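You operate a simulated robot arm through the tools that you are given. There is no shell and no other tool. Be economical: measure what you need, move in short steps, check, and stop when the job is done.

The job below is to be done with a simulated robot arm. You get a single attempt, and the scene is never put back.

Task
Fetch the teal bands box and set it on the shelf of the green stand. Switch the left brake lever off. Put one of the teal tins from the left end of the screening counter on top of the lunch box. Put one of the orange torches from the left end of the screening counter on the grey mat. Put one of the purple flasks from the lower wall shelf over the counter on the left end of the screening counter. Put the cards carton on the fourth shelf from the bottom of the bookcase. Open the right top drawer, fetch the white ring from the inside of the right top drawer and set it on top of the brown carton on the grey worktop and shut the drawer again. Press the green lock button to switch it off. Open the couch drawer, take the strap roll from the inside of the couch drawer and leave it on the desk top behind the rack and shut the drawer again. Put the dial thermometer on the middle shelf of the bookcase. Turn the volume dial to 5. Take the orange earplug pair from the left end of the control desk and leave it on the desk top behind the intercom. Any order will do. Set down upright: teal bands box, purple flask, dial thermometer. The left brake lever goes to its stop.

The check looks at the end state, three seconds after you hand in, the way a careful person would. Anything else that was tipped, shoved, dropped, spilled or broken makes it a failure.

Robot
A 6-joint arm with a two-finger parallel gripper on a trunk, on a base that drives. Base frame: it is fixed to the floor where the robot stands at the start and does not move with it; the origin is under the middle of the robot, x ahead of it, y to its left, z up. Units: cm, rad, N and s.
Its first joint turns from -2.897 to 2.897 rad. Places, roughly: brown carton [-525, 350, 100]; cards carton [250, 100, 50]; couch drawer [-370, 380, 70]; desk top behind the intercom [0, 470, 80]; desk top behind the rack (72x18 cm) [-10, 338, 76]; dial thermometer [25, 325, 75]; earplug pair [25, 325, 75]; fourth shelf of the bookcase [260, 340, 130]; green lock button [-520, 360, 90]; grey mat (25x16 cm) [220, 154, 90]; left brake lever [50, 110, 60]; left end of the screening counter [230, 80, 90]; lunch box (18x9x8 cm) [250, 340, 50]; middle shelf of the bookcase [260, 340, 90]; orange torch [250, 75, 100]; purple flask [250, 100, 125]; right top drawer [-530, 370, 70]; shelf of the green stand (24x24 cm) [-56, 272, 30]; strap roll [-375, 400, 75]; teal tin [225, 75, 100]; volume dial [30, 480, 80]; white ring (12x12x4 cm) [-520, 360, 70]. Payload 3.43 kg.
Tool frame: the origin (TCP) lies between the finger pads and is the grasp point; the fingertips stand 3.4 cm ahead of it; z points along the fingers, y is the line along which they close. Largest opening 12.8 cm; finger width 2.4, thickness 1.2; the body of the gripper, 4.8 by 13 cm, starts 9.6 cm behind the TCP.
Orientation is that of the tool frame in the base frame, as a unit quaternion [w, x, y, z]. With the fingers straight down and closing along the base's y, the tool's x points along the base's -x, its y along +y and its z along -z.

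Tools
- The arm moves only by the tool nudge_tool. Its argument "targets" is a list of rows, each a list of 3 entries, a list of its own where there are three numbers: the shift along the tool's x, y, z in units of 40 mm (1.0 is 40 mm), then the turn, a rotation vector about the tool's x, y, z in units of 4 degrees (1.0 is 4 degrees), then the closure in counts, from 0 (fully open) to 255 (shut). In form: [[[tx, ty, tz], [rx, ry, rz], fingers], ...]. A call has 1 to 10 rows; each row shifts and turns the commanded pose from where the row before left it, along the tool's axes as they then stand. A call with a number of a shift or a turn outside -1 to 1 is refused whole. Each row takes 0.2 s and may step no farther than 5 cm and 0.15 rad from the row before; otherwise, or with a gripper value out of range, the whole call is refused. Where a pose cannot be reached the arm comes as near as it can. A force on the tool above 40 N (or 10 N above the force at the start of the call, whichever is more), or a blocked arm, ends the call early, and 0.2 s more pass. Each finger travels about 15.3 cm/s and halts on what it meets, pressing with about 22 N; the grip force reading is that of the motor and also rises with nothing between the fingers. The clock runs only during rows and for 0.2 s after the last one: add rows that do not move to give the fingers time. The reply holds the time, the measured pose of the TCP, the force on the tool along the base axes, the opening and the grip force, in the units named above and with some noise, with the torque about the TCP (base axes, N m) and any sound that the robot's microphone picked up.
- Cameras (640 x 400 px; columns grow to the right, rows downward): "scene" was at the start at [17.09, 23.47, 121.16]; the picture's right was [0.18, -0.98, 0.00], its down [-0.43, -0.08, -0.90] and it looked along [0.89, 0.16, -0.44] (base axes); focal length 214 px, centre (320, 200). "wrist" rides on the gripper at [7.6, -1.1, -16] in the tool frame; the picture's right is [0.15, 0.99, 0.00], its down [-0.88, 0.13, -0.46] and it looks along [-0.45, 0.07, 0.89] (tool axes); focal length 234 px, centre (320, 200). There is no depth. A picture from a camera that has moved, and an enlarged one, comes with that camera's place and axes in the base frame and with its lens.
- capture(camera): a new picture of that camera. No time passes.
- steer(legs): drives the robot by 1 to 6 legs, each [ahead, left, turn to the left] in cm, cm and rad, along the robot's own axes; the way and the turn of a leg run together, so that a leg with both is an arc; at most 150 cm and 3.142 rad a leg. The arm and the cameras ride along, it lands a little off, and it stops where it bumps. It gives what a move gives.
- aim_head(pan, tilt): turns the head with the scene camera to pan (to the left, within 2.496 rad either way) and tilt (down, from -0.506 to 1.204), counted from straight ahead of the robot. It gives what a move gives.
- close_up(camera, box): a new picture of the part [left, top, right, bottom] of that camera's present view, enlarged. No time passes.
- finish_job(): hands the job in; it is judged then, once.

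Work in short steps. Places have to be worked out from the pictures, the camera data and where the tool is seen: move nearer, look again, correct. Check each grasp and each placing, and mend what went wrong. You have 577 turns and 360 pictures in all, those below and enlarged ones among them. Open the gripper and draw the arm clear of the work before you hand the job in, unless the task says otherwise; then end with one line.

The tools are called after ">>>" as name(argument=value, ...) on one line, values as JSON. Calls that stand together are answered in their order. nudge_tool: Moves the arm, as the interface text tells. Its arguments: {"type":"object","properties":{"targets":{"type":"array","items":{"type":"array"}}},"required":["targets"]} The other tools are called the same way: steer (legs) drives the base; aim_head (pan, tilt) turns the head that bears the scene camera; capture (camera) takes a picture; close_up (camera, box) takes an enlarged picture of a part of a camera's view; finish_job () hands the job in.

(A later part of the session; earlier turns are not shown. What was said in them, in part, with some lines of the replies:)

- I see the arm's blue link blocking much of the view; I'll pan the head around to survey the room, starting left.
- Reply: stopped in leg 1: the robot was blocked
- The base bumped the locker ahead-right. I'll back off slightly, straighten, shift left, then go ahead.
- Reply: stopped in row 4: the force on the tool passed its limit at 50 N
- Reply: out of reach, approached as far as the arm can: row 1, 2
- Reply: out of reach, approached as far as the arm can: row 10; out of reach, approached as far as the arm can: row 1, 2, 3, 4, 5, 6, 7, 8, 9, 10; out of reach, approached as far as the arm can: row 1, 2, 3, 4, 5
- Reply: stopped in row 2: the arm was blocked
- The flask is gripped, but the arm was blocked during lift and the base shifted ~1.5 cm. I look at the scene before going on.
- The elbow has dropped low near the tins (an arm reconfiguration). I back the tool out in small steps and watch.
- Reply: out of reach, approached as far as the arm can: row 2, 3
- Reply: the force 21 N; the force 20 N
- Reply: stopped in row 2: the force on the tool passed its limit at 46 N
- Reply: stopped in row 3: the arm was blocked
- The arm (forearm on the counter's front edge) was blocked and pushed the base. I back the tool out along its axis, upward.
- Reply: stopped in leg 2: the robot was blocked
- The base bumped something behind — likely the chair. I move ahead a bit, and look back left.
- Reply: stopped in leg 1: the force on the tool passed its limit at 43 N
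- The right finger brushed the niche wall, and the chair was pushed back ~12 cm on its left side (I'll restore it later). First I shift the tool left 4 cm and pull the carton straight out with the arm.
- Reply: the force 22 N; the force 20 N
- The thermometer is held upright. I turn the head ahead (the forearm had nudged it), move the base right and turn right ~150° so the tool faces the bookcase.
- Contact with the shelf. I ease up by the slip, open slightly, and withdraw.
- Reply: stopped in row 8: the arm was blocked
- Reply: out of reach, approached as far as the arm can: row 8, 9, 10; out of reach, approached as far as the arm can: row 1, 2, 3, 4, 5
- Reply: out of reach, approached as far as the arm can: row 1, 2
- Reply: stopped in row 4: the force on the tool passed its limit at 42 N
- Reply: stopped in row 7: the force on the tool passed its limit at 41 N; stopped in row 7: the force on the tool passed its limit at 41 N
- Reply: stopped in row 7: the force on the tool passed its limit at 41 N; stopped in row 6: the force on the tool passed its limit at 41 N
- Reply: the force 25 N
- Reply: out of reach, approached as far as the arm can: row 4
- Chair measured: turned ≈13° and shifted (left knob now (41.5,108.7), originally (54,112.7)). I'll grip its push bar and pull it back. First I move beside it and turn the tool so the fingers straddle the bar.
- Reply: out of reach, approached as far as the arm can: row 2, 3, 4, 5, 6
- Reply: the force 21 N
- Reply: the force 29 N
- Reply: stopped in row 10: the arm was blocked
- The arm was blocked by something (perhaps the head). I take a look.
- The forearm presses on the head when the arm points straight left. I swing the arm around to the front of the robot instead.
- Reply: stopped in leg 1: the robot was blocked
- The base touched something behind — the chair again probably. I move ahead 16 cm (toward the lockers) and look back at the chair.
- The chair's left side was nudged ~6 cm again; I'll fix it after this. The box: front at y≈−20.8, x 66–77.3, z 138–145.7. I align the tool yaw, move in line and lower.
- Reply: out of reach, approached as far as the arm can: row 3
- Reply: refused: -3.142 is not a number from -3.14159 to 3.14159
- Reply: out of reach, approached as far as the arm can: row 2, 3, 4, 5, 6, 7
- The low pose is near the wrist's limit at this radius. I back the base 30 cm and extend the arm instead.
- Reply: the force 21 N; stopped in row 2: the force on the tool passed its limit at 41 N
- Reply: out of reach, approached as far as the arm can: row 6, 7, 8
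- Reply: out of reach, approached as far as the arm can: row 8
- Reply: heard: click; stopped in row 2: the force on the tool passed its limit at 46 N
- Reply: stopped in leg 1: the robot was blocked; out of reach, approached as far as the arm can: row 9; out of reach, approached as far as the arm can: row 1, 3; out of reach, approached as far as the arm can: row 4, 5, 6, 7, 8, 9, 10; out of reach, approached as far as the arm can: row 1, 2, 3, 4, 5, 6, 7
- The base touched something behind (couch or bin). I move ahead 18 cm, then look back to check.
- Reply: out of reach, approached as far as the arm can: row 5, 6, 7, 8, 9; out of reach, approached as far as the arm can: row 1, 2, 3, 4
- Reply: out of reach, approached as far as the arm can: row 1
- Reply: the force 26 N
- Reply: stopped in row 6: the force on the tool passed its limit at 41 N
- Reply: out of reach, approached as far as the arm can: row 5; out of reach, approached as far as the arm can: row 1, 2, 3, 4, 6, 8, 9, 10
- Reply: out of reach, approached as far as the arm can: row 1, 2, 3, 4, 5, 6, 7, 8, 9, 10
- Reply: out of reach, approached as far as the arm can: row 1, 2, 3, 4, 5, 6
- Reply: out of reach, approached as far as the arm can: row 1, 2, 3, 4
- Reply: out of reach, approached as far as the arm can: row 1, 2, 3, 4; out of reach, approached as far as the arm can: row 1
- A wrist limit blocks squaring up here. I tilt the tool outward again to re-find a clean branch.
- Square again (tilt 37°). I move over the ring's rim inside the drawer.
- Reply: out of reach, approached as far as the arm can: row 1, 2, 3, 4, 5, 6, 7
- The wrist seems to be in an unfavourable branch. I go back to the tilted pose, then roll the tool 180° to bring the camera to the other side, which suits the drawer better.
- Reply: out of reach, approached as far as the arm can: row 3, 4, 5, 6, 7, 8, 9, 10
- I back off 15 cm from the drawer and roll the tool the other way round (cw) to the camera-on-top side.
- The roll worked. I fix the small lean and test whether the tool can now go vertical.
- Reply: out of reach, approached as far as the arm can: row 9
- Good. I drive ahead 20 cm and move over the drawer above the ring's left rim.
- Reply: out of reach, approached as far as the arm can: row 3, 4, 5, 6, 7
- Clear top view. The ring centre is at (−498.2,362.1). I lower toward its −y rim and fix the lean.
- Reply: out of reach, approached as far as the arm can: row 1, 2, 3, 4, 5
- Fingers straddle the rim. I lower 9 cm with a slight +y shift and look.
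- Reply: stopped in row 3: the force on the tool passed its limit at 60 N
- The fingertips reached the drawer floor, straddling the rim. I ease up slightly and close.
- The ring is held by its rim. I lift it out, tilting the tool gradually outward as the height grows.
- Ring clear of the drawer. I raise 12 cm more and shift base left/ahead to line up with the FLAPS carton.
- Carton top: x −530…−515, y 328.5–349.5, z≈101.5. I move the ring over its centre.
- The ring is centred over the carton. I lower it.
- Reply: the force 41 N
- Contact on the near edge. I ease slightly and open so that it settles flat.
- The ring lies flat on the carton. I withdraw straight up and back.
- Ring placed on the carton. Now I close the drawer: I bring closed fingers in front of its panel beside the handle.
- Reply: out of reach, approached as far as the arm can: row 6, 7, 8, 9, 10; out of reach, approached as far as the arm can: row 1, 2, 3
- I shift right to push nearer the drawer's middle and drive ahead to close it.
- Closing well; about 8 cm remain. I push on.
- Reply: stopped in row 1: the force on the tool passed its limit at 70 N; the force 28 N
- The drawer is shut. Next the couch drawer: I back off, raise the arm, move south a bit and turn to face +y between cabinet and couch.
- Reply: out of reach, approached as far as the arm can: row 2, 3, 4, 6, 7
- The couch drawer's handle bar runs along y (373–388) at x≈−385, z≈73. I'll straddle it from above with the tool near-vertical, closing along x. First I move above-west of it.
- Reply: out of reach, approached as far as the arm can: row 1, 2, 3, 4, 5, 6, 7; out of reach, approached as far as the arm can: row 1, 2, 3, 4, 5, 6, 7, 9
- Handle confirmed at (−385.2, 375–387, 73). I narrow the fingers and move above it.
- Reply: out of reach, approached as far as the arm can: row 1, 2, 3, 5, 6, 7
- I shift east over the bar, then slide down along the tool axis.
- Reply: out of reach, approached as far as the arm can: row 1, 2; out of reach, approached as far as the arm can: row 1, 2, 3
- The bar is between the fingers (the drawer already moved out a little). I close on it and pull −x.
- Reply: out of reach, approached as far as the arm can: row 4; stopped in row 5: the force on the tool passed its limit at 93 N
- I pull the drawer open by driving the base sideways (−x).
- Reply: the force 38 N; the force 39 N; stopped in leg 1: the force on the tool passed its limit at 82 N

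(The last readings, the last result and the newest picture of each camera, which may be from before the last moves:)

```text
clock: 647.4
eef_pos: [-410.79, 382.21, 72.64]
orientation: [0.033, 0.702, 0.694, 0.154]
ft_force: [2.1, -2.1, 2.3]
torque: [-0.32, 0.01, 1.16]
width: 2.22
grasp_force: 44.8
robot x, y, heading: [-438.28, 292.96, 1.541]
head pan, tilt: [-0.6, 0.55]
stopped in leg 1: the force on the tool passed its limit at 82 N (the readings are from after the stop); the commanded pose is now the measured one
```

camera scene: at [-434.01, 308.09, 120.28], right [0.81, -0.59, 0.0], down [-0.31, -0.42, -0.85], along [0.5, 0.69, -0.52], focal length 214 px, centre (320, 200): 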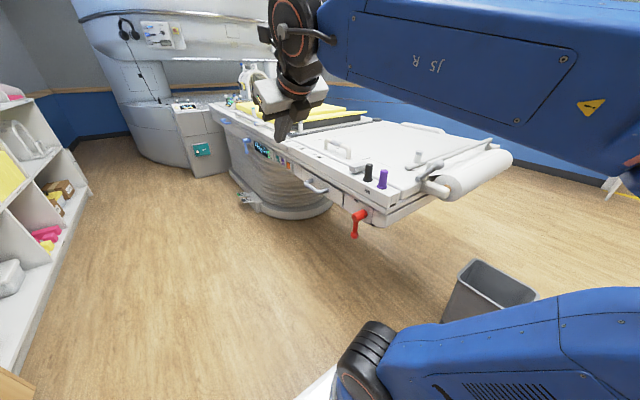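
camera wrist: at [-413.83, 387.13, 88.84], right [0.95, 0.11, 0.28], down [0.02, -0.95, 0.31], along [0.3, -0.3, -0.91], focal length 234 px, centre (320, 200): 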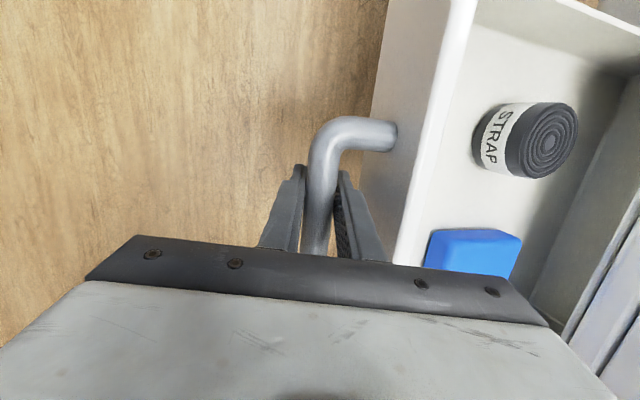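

The drawer is fully open (~25 cm). I release and lift off, then look at the strap roll.

>>> nudge_tool(targets=[[[0, 0, 0], [0, 0, 0], 220], [[0, 0, 0], [0, 0, 0], 187], [[0, 0, 0], [0, 0, 0], 187], [[0, 0, -0.6], [0, 0, 0], 187], [[0, 0, -0.9], [0, 0, 0], 187], [[0, 0, -0.9], [0, 0, 0], 187], [[0, 0, -0.9], [0, 0, 0], 120]])

>>> capture(camera="wrist")

```text
clock: 649.0
eef_pos: [-414.56, 380.08, 84.95]
orientation: [0.04, 0.703, 0.692, 0.159]
ft_force: [0.2, -0.3, -0.7]
torque: [-0.01, -0.02, -0.04]
width: 6.77
grasp_force: 0.0
robot x, y, heading: [-438.32, 292.83, 1.547]
head pan, tilt: [-0.6, 0.55]
```

```text
90 pictures are left
camera wrist: at [-420.24, 385.03, 101.04], right [0.95, 0.11, 0.3], down [0.01, -0.95, 0.32], along [0.32, -0.3, -0.9], focal length 234 px, centre (320, 200)
```

wrist: 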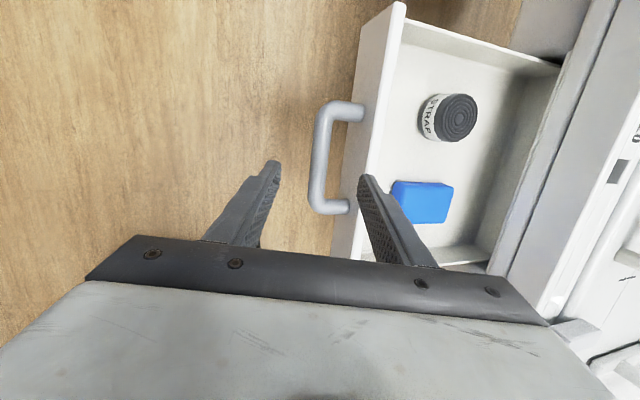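

The strap roll stands at about (−388.4,388.4), z 66–71. I move over it, keeping the hand leaning away from the couch rail.

>>> nudge_tool(targets=[[[0.258, 0.913, 0.3], [0, 0, 0], 108], [[0.258, 0.913, 0.3], [0, 0, 0], 108], [[0.258, 0.913, 0.3], [0, 0, 0], 108], [[0.258, 0.913, 0.3], [0, 0, 0], 108], [[0.258, 0.913, 0.3], [0, 0, 0], 108], [[0.258, 0.8, 0.3], [0, 0, 0], 108]])

>>> capture(camera="wrist")

```text
clock: 650.4
eef_pos: [-394.47, 386.93, 83.45]
orientation: [0.064, 0.702, 0.688, 0.175]
ft_force: [0.2, -0.4, -0.2]
torque: [0.01, 0.06, -0.01]
width: 7.38
grasp_force: 0.0
out of reach, approached as far as the arm can: row 1, 2, 3, 4, 6
robot x, y, heading: [-438.31, 292.95, 1.544]
head pan, tilt: [-0.6, 0.55]
```

```text
89 pictures are left
camera wrist: at [-400.99, 392.12, 99.18], right [0.93, 0.1, 0.35], down [-0.02, -0.94, 0.33], along [0.36, -0.31, -0.88], focal length 234 px, centre (320, 200)
```

wrist: 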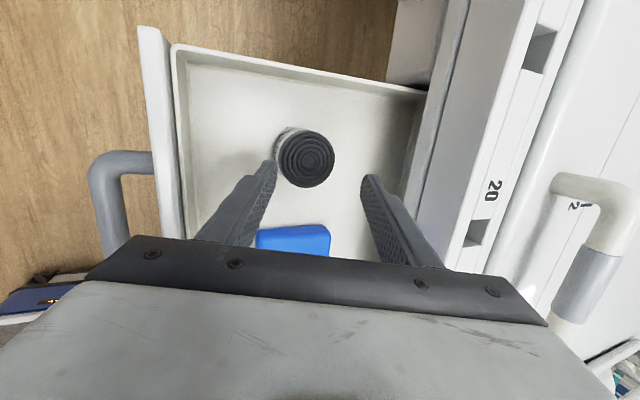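

The roll is ~7 cm wide at (−391.9,387.4). I open wider, lower, and reduce the lean.

>>> nudge_tool(targets=[[[-0.095, -0.068, 0.7], [0, 0, 0], 60], [[-0.095, -0.068, 0.7], [0, 0, 0], 60], [[0, 0, 0], [1, 0, 0], 60], [[0, 0, 0], [1, 0, 0], 60], [[0, 0, 0], [1, 0, 0], 60]])

>>> capture(camera="wrist")

```text
clock: 651.6
eef_pos: [-393.16, 387.07, 77.93]
orientation: [0.06, 0.702, 0.689, 0.171]
ft_force: [-0.5, -0.7, -0.2]
torque: [0.02, 0.01, 0.02]
width: 9.77
grasp_force: 0.1
out of reach, approached as far as the arm can: row 3, 4, 5
robot x, y, heading: [-438.24, 292.76, 1.547]
head pan, tilt: [-0.6, 0.55]
```

```text
88 pictures are left
camera wrist: at [-399.52, 392.18, 93.62], right [0.94, 0.1, 0.34], down [-0.02, -0.94, 0.33], along [0.35, -0.31, -0.88], focal length 234 px, centre (320, 200)
```

wrist: 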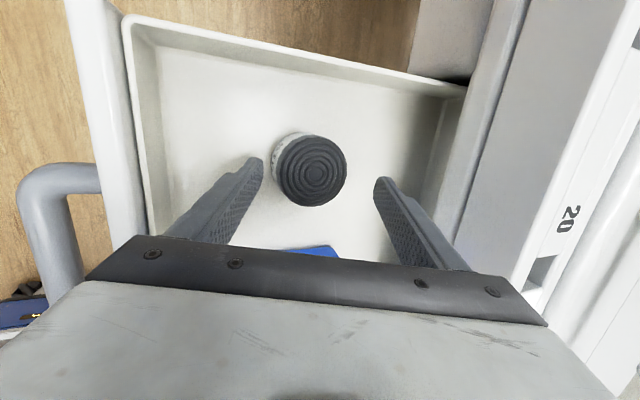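

The lean comes from the long reach. I retract the tool 12 cm in −y and drive the base ahead 12 cm, then try to straighten.

>>> nudge_tool(targets=[[[-0.75, -0.03, -0.25], [0, 0, 0], 60], [[-0.75, -0.03, -0.1], [0, 0, 0], 60], [[-0.75, -0.03, -0.1], [0, 0, 0], 60], [[-0.75, -0.03, -0.1], [0, 0, 0], 60]])

>>> steer(legs=[[12, 0, 0]])

>>> nudge_tool(targets=[[[0, 0, 0], [1, 0, 0], 60], [[0, 0, 0], [1, 0, 0], 60], [[0, 0, 0], [1, 0, 0], 60]])

```text
clock: 652.6
eef_pos: [-394.34, 374.67, 77.53]
orientation: [0.062, 0.702, 0.688, 0.173]
ft_force: [-0.2, 0.2, -0.3]
torque: [0.01, 0.01, 0.0]
width: 9.81
grasp_force: 0.1
robot x, y, heading: [-438.33, 292.82, 1.548]
head pan, tilt: [-0.6, 0.55]
```

```text
clock: 653.8
eef_pos: [-394.01, 386.9, 77.79]
orientation: [0.063, 0.702, 0.688, 0.173]
ft_force: [1.0, -0.7, 0.2]
torque: [0.02, 0.03, 0.02]
width: 9.81
grasp_force: 0.2
robot x, y, heading: [-437.89, 304.74, 1.541]
head pan, tilt: [-0.6, 0.55]
```

```text
clock: 654.6
eef_pos: [-393.97, 386.87, 77.72]
orientation: [0.063, 0.702, 0.688, 0.172]
ft_force: [-0.5, -0.3, -0.5]
torque: [0.04, 0.0, -0.03]
width: 9.78
grasp_force: 0.2
out of reach, approached as far as the arm can: row 1, 2, 3
robot x, y, heading: [-438.2, 304.84, 1.546]
head pan, tilt: [-0.6, 0.55]
```

The wrist lean can't be removed here, so I rotate the tool 90° so that the fingers close along y and the lean doesn't matter.

>>> nudge_tool(targets=[[[0, 0, -0.5], [0, 0, -1], 60], [[0, 0, -0.5], [0, 0, -1], 60], [[0, 0, 0], [0, 0, -1], 60], [[0, 0, 0], [0, 0, -1], 60], [[0, 0, 0], [0, 0, -1], 60], [[0, 0, 0], [0, 0, -1], 60], [[0, 0, 0], [0, 0, -1], 60], [[0, 0, 0], [0, 0, -1], 60], [[0, 0, 0], [0, 0, -1], 60], [[0, 0, 0], [0, 0, -1], 60]])

>>> nudge_tool(targets=[[[0, 0, 0], [0, 0, -1], 60], [[0, 0, 0], [0, 0, -1], 60], [[0, 0, 0], [0, 0, -1], 60], [[0, 0, 0], [0, 0, -1], 60], [[0, 0, 0], [0, 0, -1], 60], [[0, 0, 0], [0, 0, -1], 60], [[0, 0, 0], [0, 0, -1], 60], [[0, 0, 0], [0, 0, -1], 60], [[0, 0, 0], [0, 0, -1], 60], [[0, 0, 0], [0, 0, -1], 60]])

>>> nudge_tool(targets=[[[0, 0, 0], [0, 0, -1], 60], [[0, 0, 0], [0, 0, -1], 60]])

>>> capture(camera="wrist")

```text
clock: 656.8
eef_pos: [-395.41, 386.26, 81.38]
orientation: [0.121, 0.424, 0.886, 0.141]
ft_force: [-0.3, -0.5, -0.5]
torque: [-0.01, 0.02, 0.01]
width: 9.77
grasp_force: 0.0
robot x, y, heading: [-438.2, 304.7, 1.544]
head pan, tilt: [-0.6, 0.55]
```

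```text
clock: 659.0
eef_pos: [-395.43, 386.14, 81.46]
orientation: [0.161, 0.096, 0.978, 0.091]
ft_force: [0.8, 0.2, -0.2]
torque: [-0.02, 0.03, -0.02]
width: 9.8
grasp_force: 0.0
robot x, y, heading: [-438.26, 304.92, 1.546]
head pan, tilt: [-0.6, 0.55]
```

```text
clock: 659.6
eef_pos: [-395.41, 386.4, 81.46]
orientation: [0.168, 0.027, 0.982, 0.079]
ft_force: [-1.1, -0.1, -0.3]
torque: [-0.03, 0.04, 0.02]
width: 9.82
grasp_force: 0.1
robot x, y, heading: [-438.28, 305.15, 1.542]
head pan, tilt: [-0.6, 0.55]
```

```text
87 pictures are left
camera wrist: at [-407.93, 383.49, 93.65], right [-0.11, 0.99, 0.12], down [0.68, -0.01, 0.73], along [0.72, 0.16, -0.67], focal length 234 px, centre (320, 200)
```

wrist: 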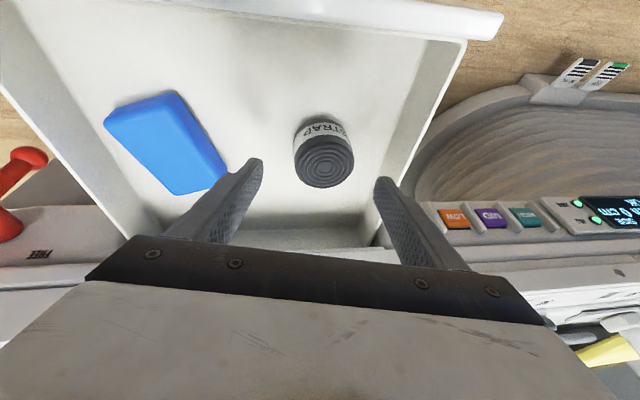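

Good view. Roll centre ≈(−390.7,388.6). I descend around it.

>>> nudge_tool(targets=[[[-0.05, 0.036, 0.9], [0, 0, 0], 60], [[-0.05, 0.036, 0.9], [0, 0, 0], 60], [[-0.05, 0.036, 0.8], [0, 0, 0], 60]])

>>> capture(camera="wrist")

```text
clock: 660.3
eef_pos: [-392.4, 387.8, 74.97]
orientation: [0.168, 0.026, 0.982, 0.083]
ft_force: [0.6, -5.2, 12.8]
torque: [-0.89, -0.04, 0.0]
width: 9.97
grasp_force: 1.8
robot x, y, heading: [-438.25, 304.42, 1.544]
head pan, tilt: [-0.6, 0.55]
stopped in row 3: the force on the tool passed its limit at 68 N (the readings are from after the stop); the commanded pose is now the measured one
```

```text
86 pictures are left
camera wrist: at [-404.91, 384.84, 87.25], right [-0.12, 0.99, 0.12], down [0.68, -0.01, 0.73], along [0.72, 0.17, -0.67], focal length 234 px, centre (320, 200)
```

wrist: 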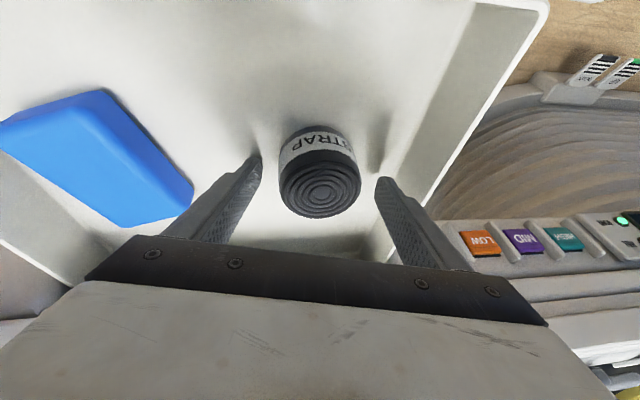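

The fingertips touched the drawer floor (z≈70.5), so the roll is right between them. I ease up and close.

>>> nudge_tool(targets=[[[0.03, 0, -0.12], [0, 0, 0], 60], [[0, 0, 0], [0, 0, 0], 150], [[0, 0, 0], [0, 0, 0], 255], [[0, 0, 0], [0, 0, 0], 255], [[0, 0, 0], [0, 0, 0], 255]])

>>> nudge_tool(targets=[[[0.1, -0.05, -0.3], [0, 0, 0], 255], [[0.3, -0.15, -0.9], [0, 0, 0], 255], [[0.3, -0.15, -0.9], [0, 0, 0], 255]])

>>> capture(camera="wrist")

```text
clock: 661.5
eef_pos: [-392.62, 387.76, 75.46]
orientation: [0.167, 0.025, 0.982, 0.083]
ft_force: [0.0, 0.8, 4.3]
torque: [-0.06, 0.09, -0.02]
width: 6.78
grasp_force: 22.1
robot x, y, heading: [-437.82, 304.95, 1.543]
head pan, tilt: [-0.6, 0.55]
```

```text
clock: 662.3
eef_pos: [-398.07, 385.31, 82.07]
orientation: [0.168, 0.026, 0.982, 0.083]
ft_force: [-0.2, 0.1, -1.5]
torque: [-0.02, 0.0, 0.01]
width: 6.32
grasp_force: 22.3
robot x, y, heading: [-438.12, 305.01, 1.544]
head pan, tilt: [-0.6, 0.55]
```

```text
85 pictures are left
camera wrist: at [-410.69, 382.37, 94.19], right [-0.11, 0.99, 0.12], down [0.68, -0.01, 0.73], along [0.72, 0.17, -0.67], focal length 234 px, centre (320, 200)
```

wrist: 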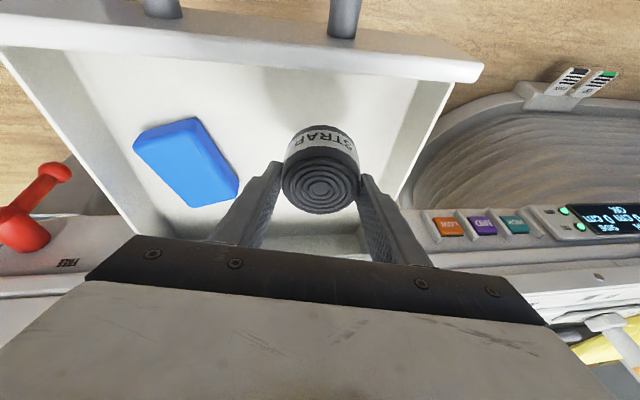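

The strap roll is held. I'll deliver it and come back to shut the drawer. I raise it and drive the long way round (south of the stanchions and chair).

>>> nudge_tool(targets=[[[0.3, -0.15, -0.9], [0, 0, 0], 255], [[0.3, -0.15, -0.9], [0, 0, 0], 255], [[0.3, -0.15, -0.9], [0, 0, 0], 255], [[0.3, -0.15, -0.9], [0, 0, 0], 255]])

>>> steer(legs=[[-140, 0, 0], [-105, 0, 0], [0, 0, -1.55]])

>>> steer(legs=[[150, 0, 0], [150, 0, 0], [150, 0, 0], [85, 0, 0]])

>>> capture(camera="scene")

```text
clock: 663.3
eef_pos: [-407.41, 381.04, 93.34]
orientation: [0.167, 0.026, 0.982, 0.083]
ft_force: [0.0, 0.0, -1.7]
torque: [-0.03, -0.02, -0.02]
width: 6.31
grasp_force: 21.8
robot x, y, heading: [-438.13, 305.05, 1.544]
head pan, tilt: [-0.6, 0.55]
```

```text
clock: 679.1
eef_pos: [-370.84, 28.29, 93.47]
orientation: [0.176, 0.712, 0.677, -0.06]
ft_force: [1.2, -0.1, -1.4]
torque: [0.0, 0.02, 0.01]
width: 6.26
grasp_force: 22.2
robot x, y, heading: [-447.06, 58.9, -0.027]
head pan, tilt: [-0.6, 0.55]
```

```text
clock: 704.8
eef_pos: [164.59, 12.35, 93.34]
orientation: [0.176, 0.719, 0.67, -0.061]
ft_force: [-0.5, 0.3, -1.6]
torque: [-0.02, 0.0, -0.01]
width: 6.25
grasp_force: 22.0
robot x, y, heading: [89.12, 44.89, -0.046]
head pan, tilt: [-0.6, 0.55]
```

```text
84 pictures are left
camera scene: at [105.34, 60.43, 120.28], right [-0.6, -0.8, 0.0], down [-0.42, 0.31, -0.85], along [0.68, -0.51, -0.52], focal length 214 px, centre (320, 200)
```

scene: 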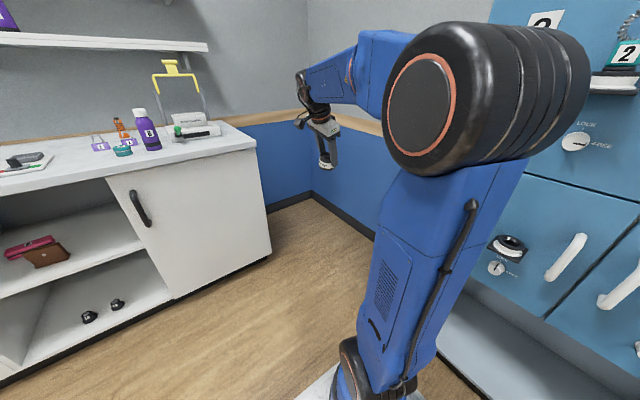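

I move a bit east, turn left to face +y, and drive up the corridor.

>>> steer(legs=[[22, 0, 0], [0, 0, 1.617], [150, 0, 0], [30, 0, 0]])

>>> aim_head(pan=0.8, tilt=0.45)

>>> capture(camera="scene")

```text
clock: 719.1
eef_pos: [136.56, 300.14, 93.43]
orientation: [0.165, 0.006, 0.983, 0.086]
ft_force: [1.2, 0.4, -0.9]
torque: [-0.01, 0.0, -0.01]
width: 6.27
grasp_force: 21.7
robot x, y, heading: [109.22, 223.1, 1.582]
head pan, tilt: [-0.6, 0.55]
```

```text
clock: 720.6
eef_pos: [136.64, 300.17, 93.47]
orientation: [0.166, 0.006, 0.982, 0.086]
ft_force: [-0.1, -0.3, -1.4]
torque: [-0.03, -0.03, 0.04]
width: 6.23
grasp_force: 22.7
robot x, y, heading: [109.32, 223.13, 1.584]
head pan, tilt: [0.799, 0.45]
```

```text
83 pictures are left
camera scene: at [80.28, 236.85, 121.18], right [0.69, 0.73, 0.0], down [0.32, -0.3, -0.9], along [-0.65, 0.62, -0.44], focal length 214 px, centre (320, 200)
```

scene: 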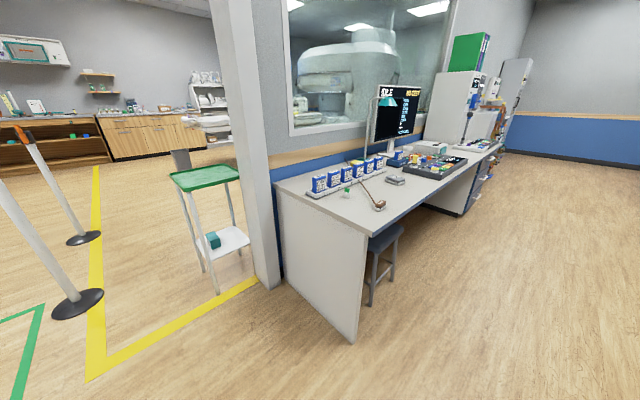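

The desk's south-east corner is at (41,301). I raise the roll a little and drive to the south end of the desk.

>>> nudge_tool(targets=[[[-0.32, 0.16, -0.93], [0, 0, 0], 255], [[-0.32, 0.16, -0.93], [0, 0, 0], 255]])

>>> steer(legs=[[0, 77, 0], [14, 0, 0]])

>>> capture(camera="wrist")

```text
clock: 721.2
eef_pos: [136.62, 300.18, 101.35]
orientation: [0.165, 0.007, 0.982, 0.086]
ft_force: [0.2, -0.3, 0.7]
torque: [0.02, 0.01, 0.0]
width: 6.2
grasp_force: 21.7
robot x, y, heading: [109.01, 222.92, 1.582]
head pan, tilt: [0.799, 0.45]
```

```text
clock: 726.3
eef_pos: [58.69, 313.04, 101.33]
orientation: [0.166, 0.004, 0.982, 0.086]
ft_force: [0.7, -0.1, -1.2]
torque: [-0.03, 0.0, -0.01]
width: 6.22
grasp_force: 22.0
robot x, y, heading: [31.43, 235.75, 1.591]
head pan, tilt: [0.799, 0.45]
```

```text
82 pictures are left
camera wrist: at [46.14, 309.5, 113.56], right [-0.16, 0.98, 0.12], down [0.68, 0.02, 0.73], along [0.72, 0.2, -0.67], focal length 234 px, centre (320, 200)
```

wrist: 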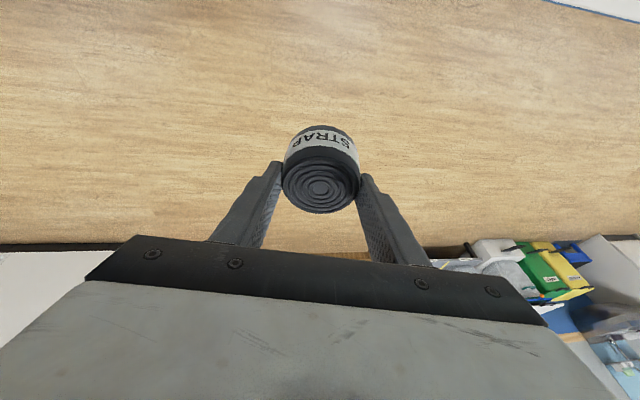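

I swing the roll toward the desk's back strip in −x, checking reach.

>>> nudge_tool(targets=[[[0.945, 0.095, -0.314], [0, 0, 0], 255], [[0.945, 0.095, -0.314], [0, 0, 0], 255], [[0.945, 0.095, -0.314], [0, 0, 0], 255], [[0.945, 0.095, -0.314], [0, 0, 0], 255], [[0.945, 0.095, -0.314], [0, 0, 0], 255], [[0.945, 0.095, -0.314], [0, 0, 0], 255], [[0.945, 0.095, -0.314], [0, 0, 0], 255], [[0.945, 0.095, -0.314], [0, 0, 0], 255], [[0.945, 0.095, -0.314], [0, 0, 0], 255]])

>>> nudge_tool(targets=[[[0, 0, 0], [0, 1, 0], 255], [[0, 0, 0], [0, 1, 0], 255], [[0, 0, 0], [0, 1, 0], 255], [[0, 0, 0], [0, 1, 0], 255]])

>>> capture(camera="wrist")

```text
clock: 728.3
eef_pos: [22.76, 315.59, 101.39]
orientation: [0.166, 0.004, 0.982, 0.086]
ft_force: [0.7, -0.3, -0.3]
torque: [0.05, 0.01, 0.0]
width: 6.22
grasp_force: 22.4
robot x, y, heading: [31.37, 235.83, 1.591]
head pan, tilt: [0.799, 0.45]
```

```text
clock: 729.3
eef_pos: [22.53, 315.56, 101.43]
orientation: [0.112, -0.002, 0.989, 0.093]
ft_force: [0.3, 0.6, -1.0]
torque: [0.02, -0.01, 0.0]
width: 6.2
grasp_force: 22.0
out of reach, approached as far as the arm can: row 3, 4
robot x, y, heading: [31.6, 235.83, 1.592]
head pan, tilt: [0.799, 0.45]
```

```text
81 pictures are left
camera wrist: at [11.49, 311.73, 114.77], right [-0.17, 0.97, 0.15], down [0.75, 0.03, 0.66], along [0.64, 0.22, -0.74], focal length 234 px, centre (320, 200)
```

wrist: 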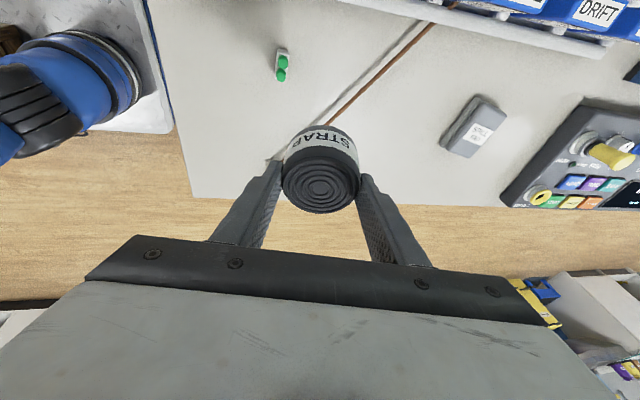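

>>> nudge_tool(targets=[[[0.974, 0.074, -0.212], [0, 0, 0], 255], [[0.974, 0.074, -0.212], [0, 0, 0], 255], [[0.974, 0.074, -0.212], [0, 0, 0], 255], [[0.974, 0.074, -0.212], [0, 0, 0], 255], [[0.974, 0.074, -0.212], [0, 1, 0], 255], [[0.974, 0.074, -0.212], [0, 1, 0], 255], [[0.974, 0.074, -0.212], [0, 1, 0], 255]])

>>> capture(camera="wrist")

>>> capture(camera="scene")

```text
clock: 730.9
eef_pos: [-5.96, 316.42, 102.23]
orientation: [0.061, -0.008, 0.989, 0.138]
ft_force: [0.2, 0.6, -1.0]
torque: [0.0, 0.04, 0.0]
width: 6.21
grasp_force: 22.2
out of reach, approached as far as the arm can: row 6, 7
robot x, y, heading: [31.37, 236.16, 1.588]
head pan, tilt: [0.799, 0.45]
```

```text
80 pictures are left
camera wrist: at [-15.39, 311.04, 116.15], right [-0.18, 0.95, 0.25], down [0.82, 0.0, 0.58], along [0.55, 0.31, -0.78], focal length 234 px, centre (320, 200)
```

wrist: 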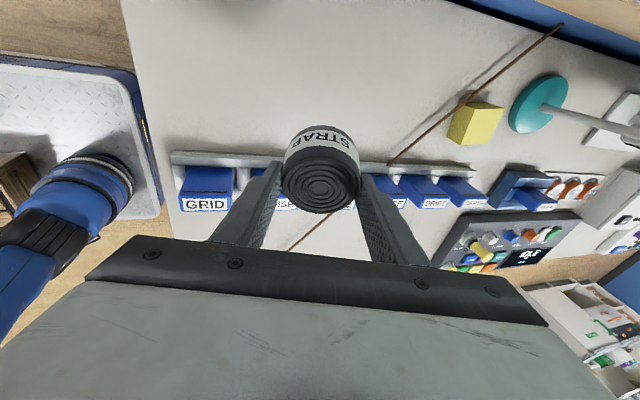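

```text
79 pictures are left
camera scene: at [2.73, 249.46, 121.18], right [0.68, 0.73, 0.0], down [0.32, -0.3, -0.9], along [-0.66, 0.61, -0.44], focal length 214 px, centre (320, 200)
```

scene: 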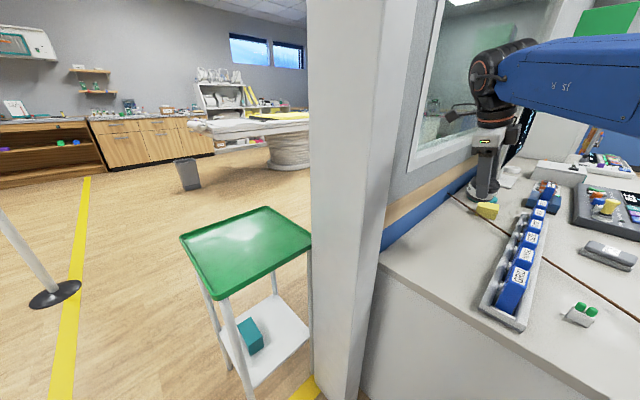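

Behind-rack strip: rack back edge x≈3.7, wall x≈−24. I lower the roll to about (−7,318).

>>> nudge_tool(targets=[[[0.18, -0.19, 0.93], [0, 0, 0], 255], [[0.18, -0.19, 0.93], [0, 0, 0], 255], [[0.18, -0.19, 0.93], [0, 0, 0], 255], [[0.18, -0.19, 0.93], [0, 0, 0], 255]])

>>> capture(camera="wrist")

```text
clock: 731.9
eef_pos: [-7.9, 316.19, 86.04]
orientation: [0.054, -0.009, 0.989, 0.136]
ft_force: [0.3, 0.4, -1.1]
torque: [-0.02, 0.03, 0.01]
width: 6.2
grasp_force: 21.4
out of reach, approached as far as the arm can: row 1, 2, 3, 4
robot x, y, heading: [31.49, 235.88, 1.589]
head pan, tilt: [0.799, 0.45]
```

```text
78 pictures are left
camera wrist: at [-17.28, 310.86, 100.1], right [-0.18, 0.95, 0.25], down [0.82, 0.01, 0.57], along [0.54, 0.3, -0.78], focal length 234 px, centre (320, 200)
```

wrist: 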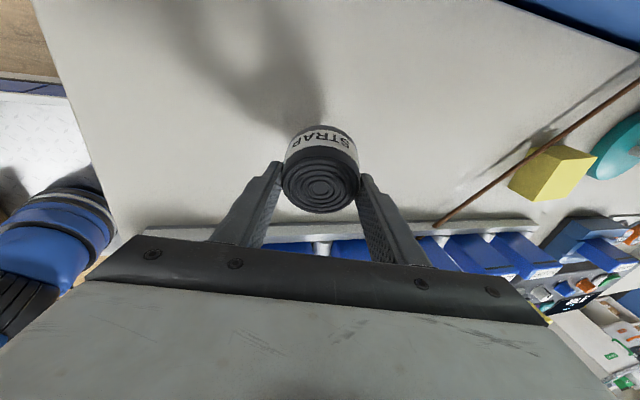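

>>> nudge_tool(targets=[[[0.09, -0.2, 0.717], [0, 0, 0], 255], [[0.03, -0.068, 0.239], [0, 0, 0], 255], [[0.015, -0.034, 0.12], [0, 0, 0], 255]])

>>> nudge_tool(targets=[[[0.015, -0.034, 0.12], [0, 0, 0], 255], [[0.015, -0.034, 0.12], [0, 0, 0], 255]])

```text
clock: 732.7
eef_pos: [-8.29, 315.89, 81.41]
orientation: [0.05, -0.009, 0.99, 0.133]
ft_force: [-3.3, 6.4, 23.3]
torque: [0.05, 0.0, 0.01]
width: 6.21
grasp_force: 22.2
robot x, y, heading: [31.6, 235.46, 1.59]
head pan, tilt: [0.799, 0.45]
```

```text
clock: 733.3
eef_pos: [-8.29, 315.81, 80.5]
orientation: [0.05, -0.01, 0.99, 0.133]
ft_force: [0.0, 3.8, 28.9]
torque: [-0.6, 0.11, -0.02]
width: 6.25
grasp_force: 21.7
robot x, y, heading: [31.86, 235.63, 1.59]
head pan, tilt: [0.799, 0.45]
```

Contact. I open and withdraw upward.

>>> nudge_tool(targets=[[[-0.01, 0.02, -0.06], [0, 0, 0], 255], [[0, 0, 0], [0, 0, 0], 120], [[0, 0, 0], [0, 0, 0], 80], [[0, 0, 0], [0, 0, 0], 60], [[-0.03, 0.14, -0.5], [0, 0, 0], 60], [[-0.06, 0.27, -0.9], [0, 0, 0], 60], [[-0.06, 0.27, -0.9], [0, 0, 0], 60], [[-0.06, 0.27, -0.9], [0, 0, 0], 60]])

>>> capture(camera="wrist")

```text
clock: 735.1
eef_pos: [-8.95, 315.86, 93.6]
orientation: [0.057, -0.009, 0.989, 0.137]
ft_force: [0.6, 0.1, -0.1]
torque: [0.0, -0.02, 0.01]
width: 9.79
grasp_force: 0.2
out of reach, approached as far as the arm can: row 6, 7
robot x, y, heading: [31.82, 235.71, 1.591]
head pan, tilt: [0.799, 0.45]
```

```text
77 pictures are left
camera wrist: at [-18.33, 310.49, 107.69], right [-0.18, 0.95, 0.25], down [0.82, 0.0, 0.57], along [0.55, 0.31, -0.78], focal length 234 px, centre (320, 200)
```

wrist: 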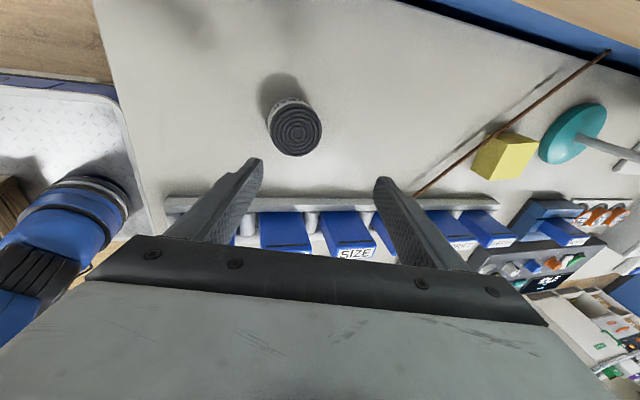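

The strap roll stands behind the rack. I raise and swing the arm east clear of the rack and column.

>>> nudge_tool(targets=[[[-0.06, 0.27, -0.9], [0, 0, 0], 60], [[-0.06, 0.2, -0.6], [0, 0, 0], 60], [[-0.97, 0, 0.1], [0, 0, 0], 60], [[-0.97, 0, 0.1], [0, 0, 0], 60], [[-0.97, 0, 0.1], [0, 0, 0], 60], [[-0.97, 0, 0.1], [0, 0, 0], 60], [[-0.97, 0, 0.1], [0, 0, 0], 60], [[-0.97, 0, 0.1], [0, 0, 0], 60], [[-0.97, 0, 0.1], [0, 0, 0], 60], [[-0.97, 0, 0.1], [0, 0, 0], 60]])

>>> nudge_tool(targets=[[[-0.97, 0, 0.1], [0, 0, 0], 60], [[-0.97, 0, 0.1], [0, 0, 0], 60], [[-0.97, 0, 0.1], [0, 0, 0], 60], [[-0.97, 0, 0.1], [0, 0, 0], 60], [[-0.97, 0, 0.1], [0, 0, 0], 60], [[-0.97, 0, 0.1], [0, 0, 0], 60]])

```text
clock: 737.3
eef_pos: [20.11, 315.89, 100.23]
orientation: [0.082, -0.006, 0.985, 0.15]
ft_force: [0.7, 0.2, -0.5]
torque: [-0.01, -0.03, 0.03]
width: 9.78
grasp_force: 0.0
out of reach, approached as far as the arm can: row 2, 3, 4, 8, 9, 10
robot x, y, heading: [31.82, 236.08, 1.593]
head pan, tilt: [0.799, 0.45]
```

```text
clock: 738.7
eef_pos: [39.33, 315.2, 101.08]
orientation: [0.122, -0.002, 0.98, 0.157]
ft_force: [-0.4, -0.3, 0.0]
torque: [0.04, -0.02, -0.01]
width: 9.76
grasp_force: 0.1
out of reach, approached as far as the arm can: row 1, 3, 4, 5, 6
robot x, y, heading: [31.3, 235.7, 1.589]
head pan, tilt: [0.799, 0.45]
```

Now I return to the couch by the same route to shut its drawer.

>>> steer(legs=[[0, -78, 0], [-150, 0, 0], [-33, 0, 0], [0, 0, -1.58]])

>>> steer(legs=[[-150, 0, 0], [-150, 0, 0], [-150, 0, 0], [-90, 0, 0]])

>>> steer(legs=[[0, 0, 1.56], [140, 0, 0], [90, 0, 0]])

>>> aim_head(pan=-0.6, tilt=0.5)

>>> capture(camera="scene")

```text
clock: 755.5
eef_pos: [191.36, 44.94, 101.13]
orientation: [0.197, 0.704, 0.682, 0.021]
ft_force: [-0.2, 0.6, 0.6]
torque: [-0.02, -0.01, 0.02]
width: 9.78
grasp_force: 0.1
robot x, y, heading: [112.16, 55.73, -0.018]
head pan, tilt: [0.799, 0.45]
```

```text
clock: 781.2
eef_pos: [-345.71, 57.02, 101.15]
orientation: [0.197, 0.706, 0.679, 0.02]
ft_force: [0.3, 0.0, -0.5]
torque: [0.02, 0.02, 0.0]
width: 9.79
grasp_force: 0.0
robot x, y, heading: [-424.3, 68.09, -0.022]
head pan, tilt: [0.799, 0.45]
```

```text
clock: 796.3
eef_pos: [-407.34, 375.51, 101.13]
orientation: [0.126, 0.021, 0.98, 0.153]
ft_force: [-0.3, -0.6, -0.3]
torque: [0.0, 0.0, 0.01]
width: 9.77
grasp_force: 0.1
robot x, y, heading: [-418.9, 296.34, 1.549]
head pan, tilt: [0.799, 0.45]
```

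```text
clock: 797.8
eef_pos: [-407.22, 375.49, 101.11]
orientation: [0.126, 0.022, 0.98, 0.153]
ft_force: [-0.3, 0.5, 0.2]
torque: [0.01, -0.01, 0.0]
width: 9.78
grasp_force: 0.0
robot x, y, heading: [-418.52, 296.64, 1.551]
head pan, tilt: [-0.6, 0.499]
```

```text
76 pictures are left
camera scene: at [-435.1, 312.3, 120.73], right [0.81, -0.58, 0.0], down [-0.28, -0.39, -0.88], along [0.51, 0.71, -0.48], focal length 214 px, centre (320, 200)
```

scene: 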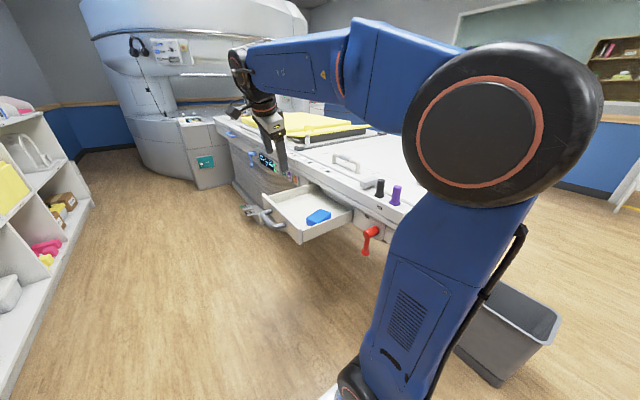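

The drawer still stands open. I close the fingers and lower them just west of its front panel, south of the handle.

>>> nudge_tool(targets=[[[0.588, -0.479, -0.312], [0, 0, 0], 255], [[0.588, -0.479, -0.312], [0, 0, 0], 255], [[0.588, -0.479, -0.312], [0, 0, 0], 255], [[0.214, -0.272, 0.823], [0, 0, 0], 255], [[0.214, -0.272, 0.823], [0, 0, 0], 255], [[0.214, -0.272, 0.823], [0, 0, 0], 255], [[0.214, -0.272, 0.823], [0, 0, 0], 255]])

>>> capture(camera="wrist")

```text
clock: 799.4
eef_pos: [-415.07, 369.53, 86.78]
orientation: [0.126, 0.021, 0.98, 0.153]
ft_force: [-0.1, 0.2, -0.9]
torque: [0.02, -0.01, 0.0]
width: 0.0
grasp_force: 21.7
robot x, y, heading: [-418.72, 296.89, 1.546]
head pan, tilt: [-0.6, 0.499]
```

```text
75 pictures are left
camera wrist: at [-426.53, 364.32, 99.37], right [-0.14, 0.95, 0.27], down [0.74, -0.08, 0.67], along [0.66, 0.29, -0.69], focal length 234 px, centre (320, 200)
```

wrist: 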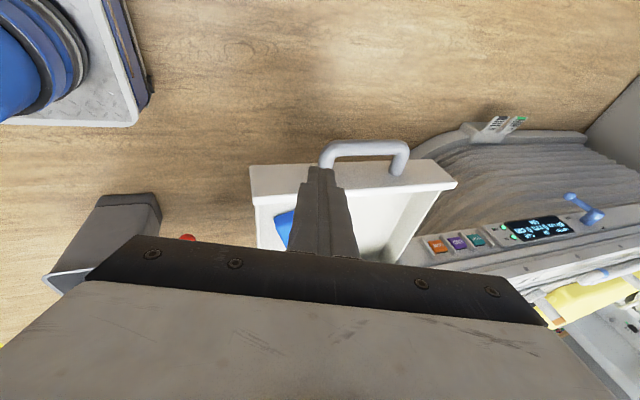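

The panel's outer face is at x≈−407, z 70–79. I lower 9 cm more and push it shut by driving the base right (+x).

>>> nudge_tool(targets=[[[0.214, -0.272, 0.823], [0, 0, 0], 255], [[0.214, -0.272, 0.823], [0, 0, 0], 255], [[0.1, -0.13, 0.4], [0, 0, 0], 255]])

>>> steer(legs=[[0, -24, 0]])

>>> capture(camera="wrist")

```text
clock: 800.2
eef_pos: [-415.07, 369.51, 77.94]
orientation: [0.126, 0.021, 0.98, 0.154]
ft_force: [0.2, 0.6, 0.6]
torque: [0.01, -0.02, 0.0]
width: 0.01
grasp_force: 22.0
robot x, y, heading: [-418.77, 296.54, 1.546]
head pan, tilt: [-0.6, 0.499]
```

```text
clock: 802.0
eef_pos: [-391.02, 368.96, 78.13]
orientation: [0.125, 0.022, 0.98, 0.153]
ft_force: [0.2, 0.8, 0.1]
torque: [-0.02, -0.02, 0.01]
width: 0.0
grasp_force: 21.6
robot x, y, heading: [-394.47, 295.94, 1.546]
head pan, tilt: [-0.6, 0.499]
```

```text
74 pictures are left
camera wrist: at [-402.46, 363.78, 90.58], right [-0.14, 0.95, 0.27], down [0.74, -0.08, 0.67], along [0.66, 0.29, -0.69], focal length 234 px, centre (320, 200)
```

wrist: 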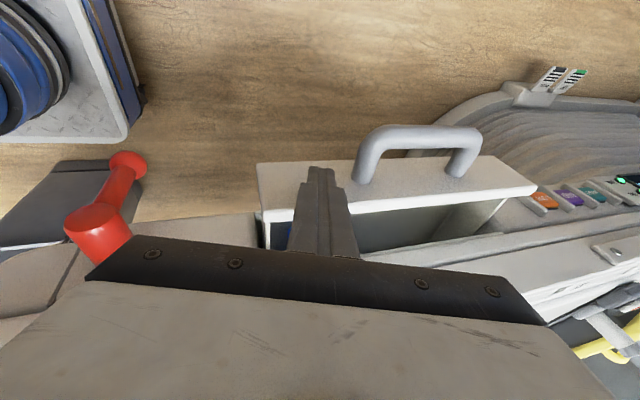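

About 8 cm remain. I push on with the arm in small steps until it seats.

>>> nudge_tool(targets=[[[-0.363, 0, 0.095], [0, 0, 0], 255], [[-0.363, 0, 0.095], [0, 0, 0], 255], [[-0.363, 0, 0.095], [0, 0, 0], 255], [[-0.363, 0, 0.095], [0, 0, 0], 255], [[-0.363, 0, 0.095], [0, 0, 0], 255], [[-0.363, 0, 0.095], [0, 0, 0], 255], [[-0.363, 0, 0.095], [0, 0, 0], 255]])

>>> capture(camera="wrist")

```text
clock: 803.3
eef_pos: [-383.52, 368.88, 77.99]
orientation: [0.122, 0.019, 0.98, 0.154]
ft_force: [-14.2, -3.4, 3.4]
torque: [-0.12, 0.37, 0.06]
width: 0.01
grasp_force: 22.3
robot x, y, heading: [-394.59, 295.82, 1.548]
head pan, tilt: [-0.6, 0.499]
stopped in row 6: the force on the tool passed its limit at 69 N (the readings are from after the stop); the commanded pose is now the measured one
```

```text
73 pictures are left
camera wrist: at [-394.92, 363.72, 90.65], right [-0.14, 0.95, 0.27], down [0.74, -0.08, 0.67], along [0.66, 0.29, -0.7], focal length 234 px, centre (320, 200)
```

wrist: 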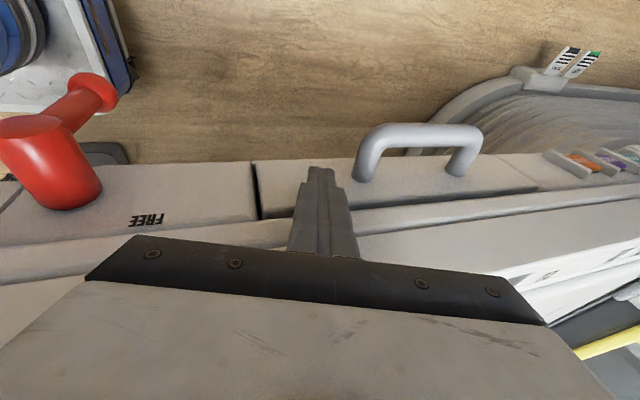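

The couch drawer is shut flush. I withdraw the tool and raise it, then check with the scene camera.

>>> nudge_tool(targets=[[[0.5, 0, -0.13], [0, 0, 0], 255], [[0.9, 0, -0.25], [0, 0, 0], 255], [[0.9, 0, -0.25], [0, 0, 0], 200], [[-0.2, 0.27, -0.85], [0, 0, 0], 120], [[-0.2, 0.27, -0.85], [0, 0, 0], 60], [[-0.2, 0.27, -0.85], [0, 0, 0], 0], [[-0.2, 0.27, -0.85], [0, 0, 0], 0], [[-0.2, 0.27, -0.85], [0, 0, 0], 0]])

>>> steer(legs=[[0, 26, 0], [-30, 0, 0]])

>>> capture(camera="scene")

>>> close_up(camera="scene", box=[200, 110, 420, 250])

```text
clock: 805.1
eef_pos: [-393.39, 368.68, 96.46]
orientation: [0.123, 0.021, 0.98, 0.154]
ft_force: [-0.7, 0.7, 0.0]
torque: [-0.01, -0.01, 0.01]
width: 12.79
grasp_force: 0.2
robot x, y, heading: [-394.5, 295.93, 1.551]
head pan, tilt: [-0.6, 0.499]
```

```text
clock: 808.6
eef_pos: [-420.14, 339.22, 96.51]
orientation: [0.122, 0.021, 0.98, 0.154]
ft_force: [-0.9, 0.6, -0.4]
torque: [-0.04, -0.03, -0.01]
width: 12.82
grasp_force: 0.0
robot x, y, heading: [-421.79, 266.26, 1.545]
head pan, tilt: [-0.6, 0.499]
```

```text
72 pictures are left
camera scene: at [-437.78, 282.27, 120.73], right [0.81, -0.59, 0.0], down [-0.28, -0.39, -0.88], along [0.51, 0.71, -0.48], focal length 214 px, centre (320, 200)
```

scene: 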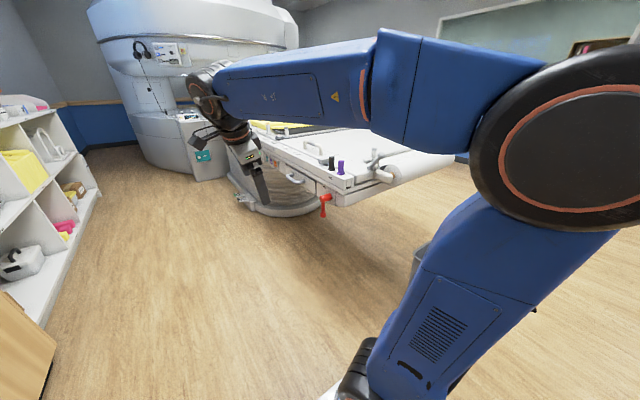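

```text
2.86 times, centred on (310, 180) of scene
camera zoom: at [-437.78, 282.27, 120.73], right [0.81, -0.59, 0.0], down [-0.28, -0.39, -0.88], along [0.51, 0.71, -0.48], focal length 613 px, centre (349, 257)
```

zoom: 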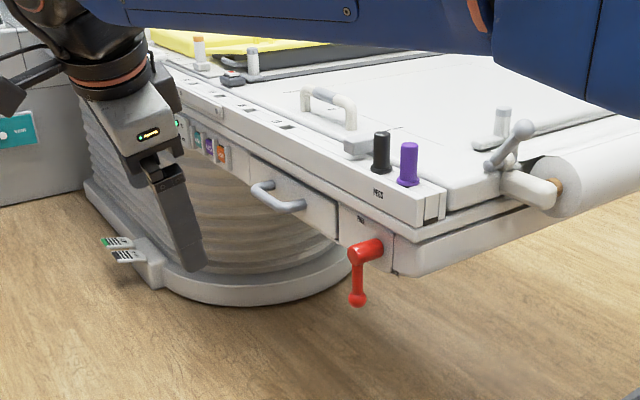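

The couch drawer is closed and the red lever unchanged. I check the cabinet drawer and ring from here.

>>> aim_head(pan=0.75, tilt=0.4)

>>> capture(camera="scene")

>>> close_up(camera="scene", box=[140, 130, 360, 270])

```text
clock: 810.1
eef_pos: [-420.07, 339.19, 96.49]
orientation: [0.122, 0.022, 0.98, 0.154]
ft_force: [-0.2, -0.4, 0.1]
torque: [0.02, 0.01, -0.01]
width: 12.81
grasp_force: 0.1
robot x, y, heading: [-421.02, 266.56, 1.552]
head pan, tilt: [0.75, 0.4]
```

```text
70 pictures are left
camera scene: at [-449.25, 281.83, 121.65], right [0.75, 0.66, 0.0], down [0.26, -0.29, -0.92], along [-0.61, 0.69, -0.39], focal length 214 px, centre (320, 200)
```

scene: 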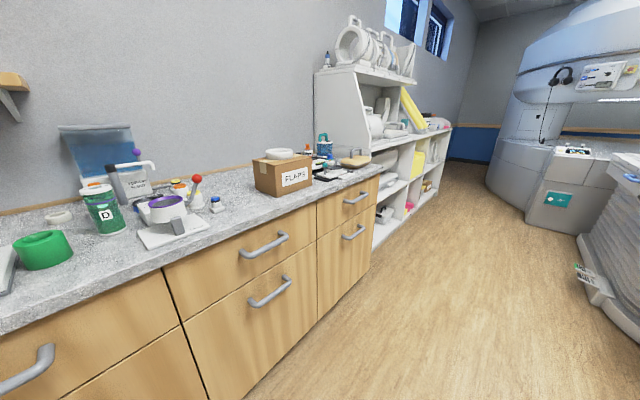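

```text
2.86 times, centred on (250, 200) of scene
camera zoom: at [-449.25, 281.83, 121.65], right [0.75, 0.66, 0.0], down [0.26, -0.29, -0.92], along [-0.61, 0.69, -0.39], focal length 613 px, centre (520, 200)
```

zoom: 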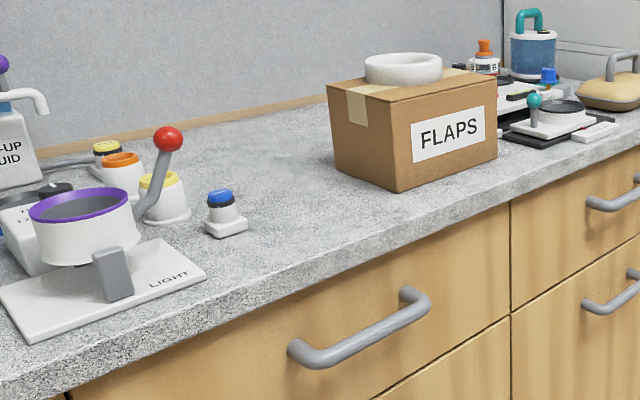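

All fine there. The chair is still ~4–5 cm off in −y, so I'll nudge it back gently with the base's flat front against its two left wheels. First I raise the arm and drive there.

>>> nudge_tool(targets=[[[-0.2, 0.27, -0.85], [0, 0, 0], 255], [[-0.2, 0.27, -0.85], [0, 0, 0], 255], [[-0.2, 0.27, -0.85], [0, 0, 0], 255]])

>>> steer(legs=[[-120, 0, 0], [-95, 0, 0]])

>>> steer(legs=[[0, -150, 0], [0, -150, 0], [0, -100, 0]])

>>> aim_head(pan=-0.35, tilt=0.6)

>>> capture(camera="scene")

```text
clock: 810.9
eef_pos: [-420.25, 339.19, 107.46]
orientation: [0.122, 0.02, 0.98, 0.154]
ft_force: [-0.6, -1.4, 1.0]
torque: [-0.03, -0.01, -0.02]
width: 0.0
grasp_force: 22.3
robot x, y, heading: [-421.27, 266.93, 1.548]
head pan, tilt: [0.75, 0.4]
```

```text
clock: 821.6
eef_pos: [-426.39, 124.26, 107.47]
orientation: [0.122, 0.022, 0.98, 0.154]
ft_force: [-0.1, 0.1, -0.2]
torque: [0.03, -0.02, 0.01]
width: 0.0
grasp_force: 21.9
robot x, y, heading: [-427.5, 51.3, 1.543]
head pan, tilt: [0.75, 0.4]
```

```text
clock: 840.9
eef_pos: [-23.49, 106.13, 107.32]
orientation: [0.125, 0.037, 0.98, 0.152]
ft_force: [0.3, 0.5, 1.3]
torque: [-0.02, 0.04, 0.0]
width: 0.01
grasp_force: 22.4
robot x, y, heading: [-26.85, 33.7, 1.511]
head pan, tilt: [0.75, 0.4]
```

```text
clock: 842.2
eef_pos: [-23.43, 106.13, 107.36]
orientation: [0.125, 0.038, 0.98, 0.152]
ft_force: [-0.2, -0.3, -0.1]
torque: [0.0, 0.02, -0.01]
width: 0.01
grasp_force: 22.0
robot x, y, heading: [-27.03, 34.04, 1.512]
head pan, tilt: [-0.351, 0.6]
```

```text
68 pictures are left
camera scene: at [-44.91, 50.79, 119.83], right [0.92, -0.4, 0.0], down [-0.22, -0.52, -0.83], along [0.33, 0.76, -0.56], focal length 214 px, centre (320, 200)
```

scene: 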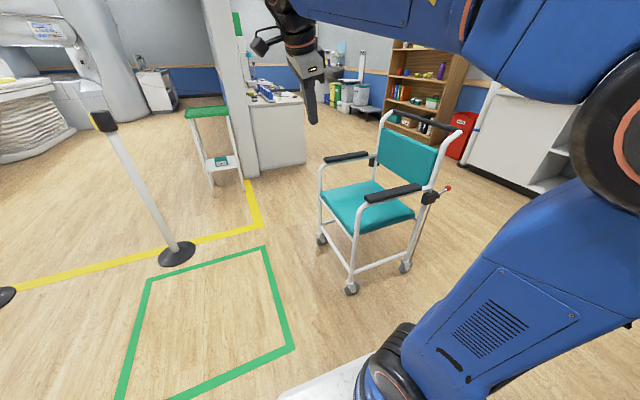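

The chair now measures within ~1.5 cm of its original place and the left brake lever is still up, so no push is needed. I open the gripper; the arm is clear of everything.

>>> nudge_tool(targets=[[[0, 0, 0], [0, 0, 0], 0], [[0, 0, 0], [0, 0, 0], 0], [[0, 0, 0], [0, 0, 0], 0], [[0, 0, 0], [0, 0, 0], 0]])

>>> close_up(camera="scene", box=[180, 60, 480, 260])

```text
clock: 843.2
eef_pos: [-23.47, 106.08, 107.45]
orientation: [0.125, 0.036, 0.98, 0.152]
ft_force: [0.1, 0.1, -0.6]
torque: [0.02, -0.03, 0.02]
width: 12.81
grasp_force: 0.1
robot x, y, heading: [-26.85, 33.58, 1.517]
head pan, tilt: [-0.351, 0.6]
```

```text
2.00 times, centred on (330, 160) of scene
camera zoom: at [-44.9, 50.79, 119.83], right [0.92, -0.4, 0.0], down [-0.22, -0.52, -0.83], along [0.33, 0.76, -0.56], focal length 429 px, centre (300, 280)
```

zoom: 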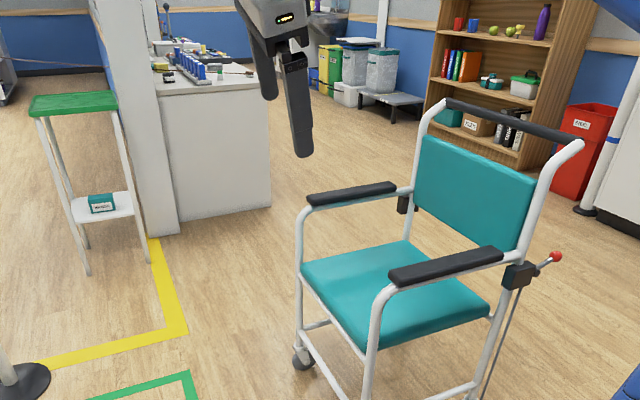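

All twelve jobs are done and the arm is clear with the gripper open, so I hand the job in.

>>> finish_job()

```text
The job is handed in.
```

All twelve tasks are done and the job is handed in, with the gripper open and the arm clear. My base bumped the wheelchair twice along the way; I put it back to within about 2 cm of where it stood.
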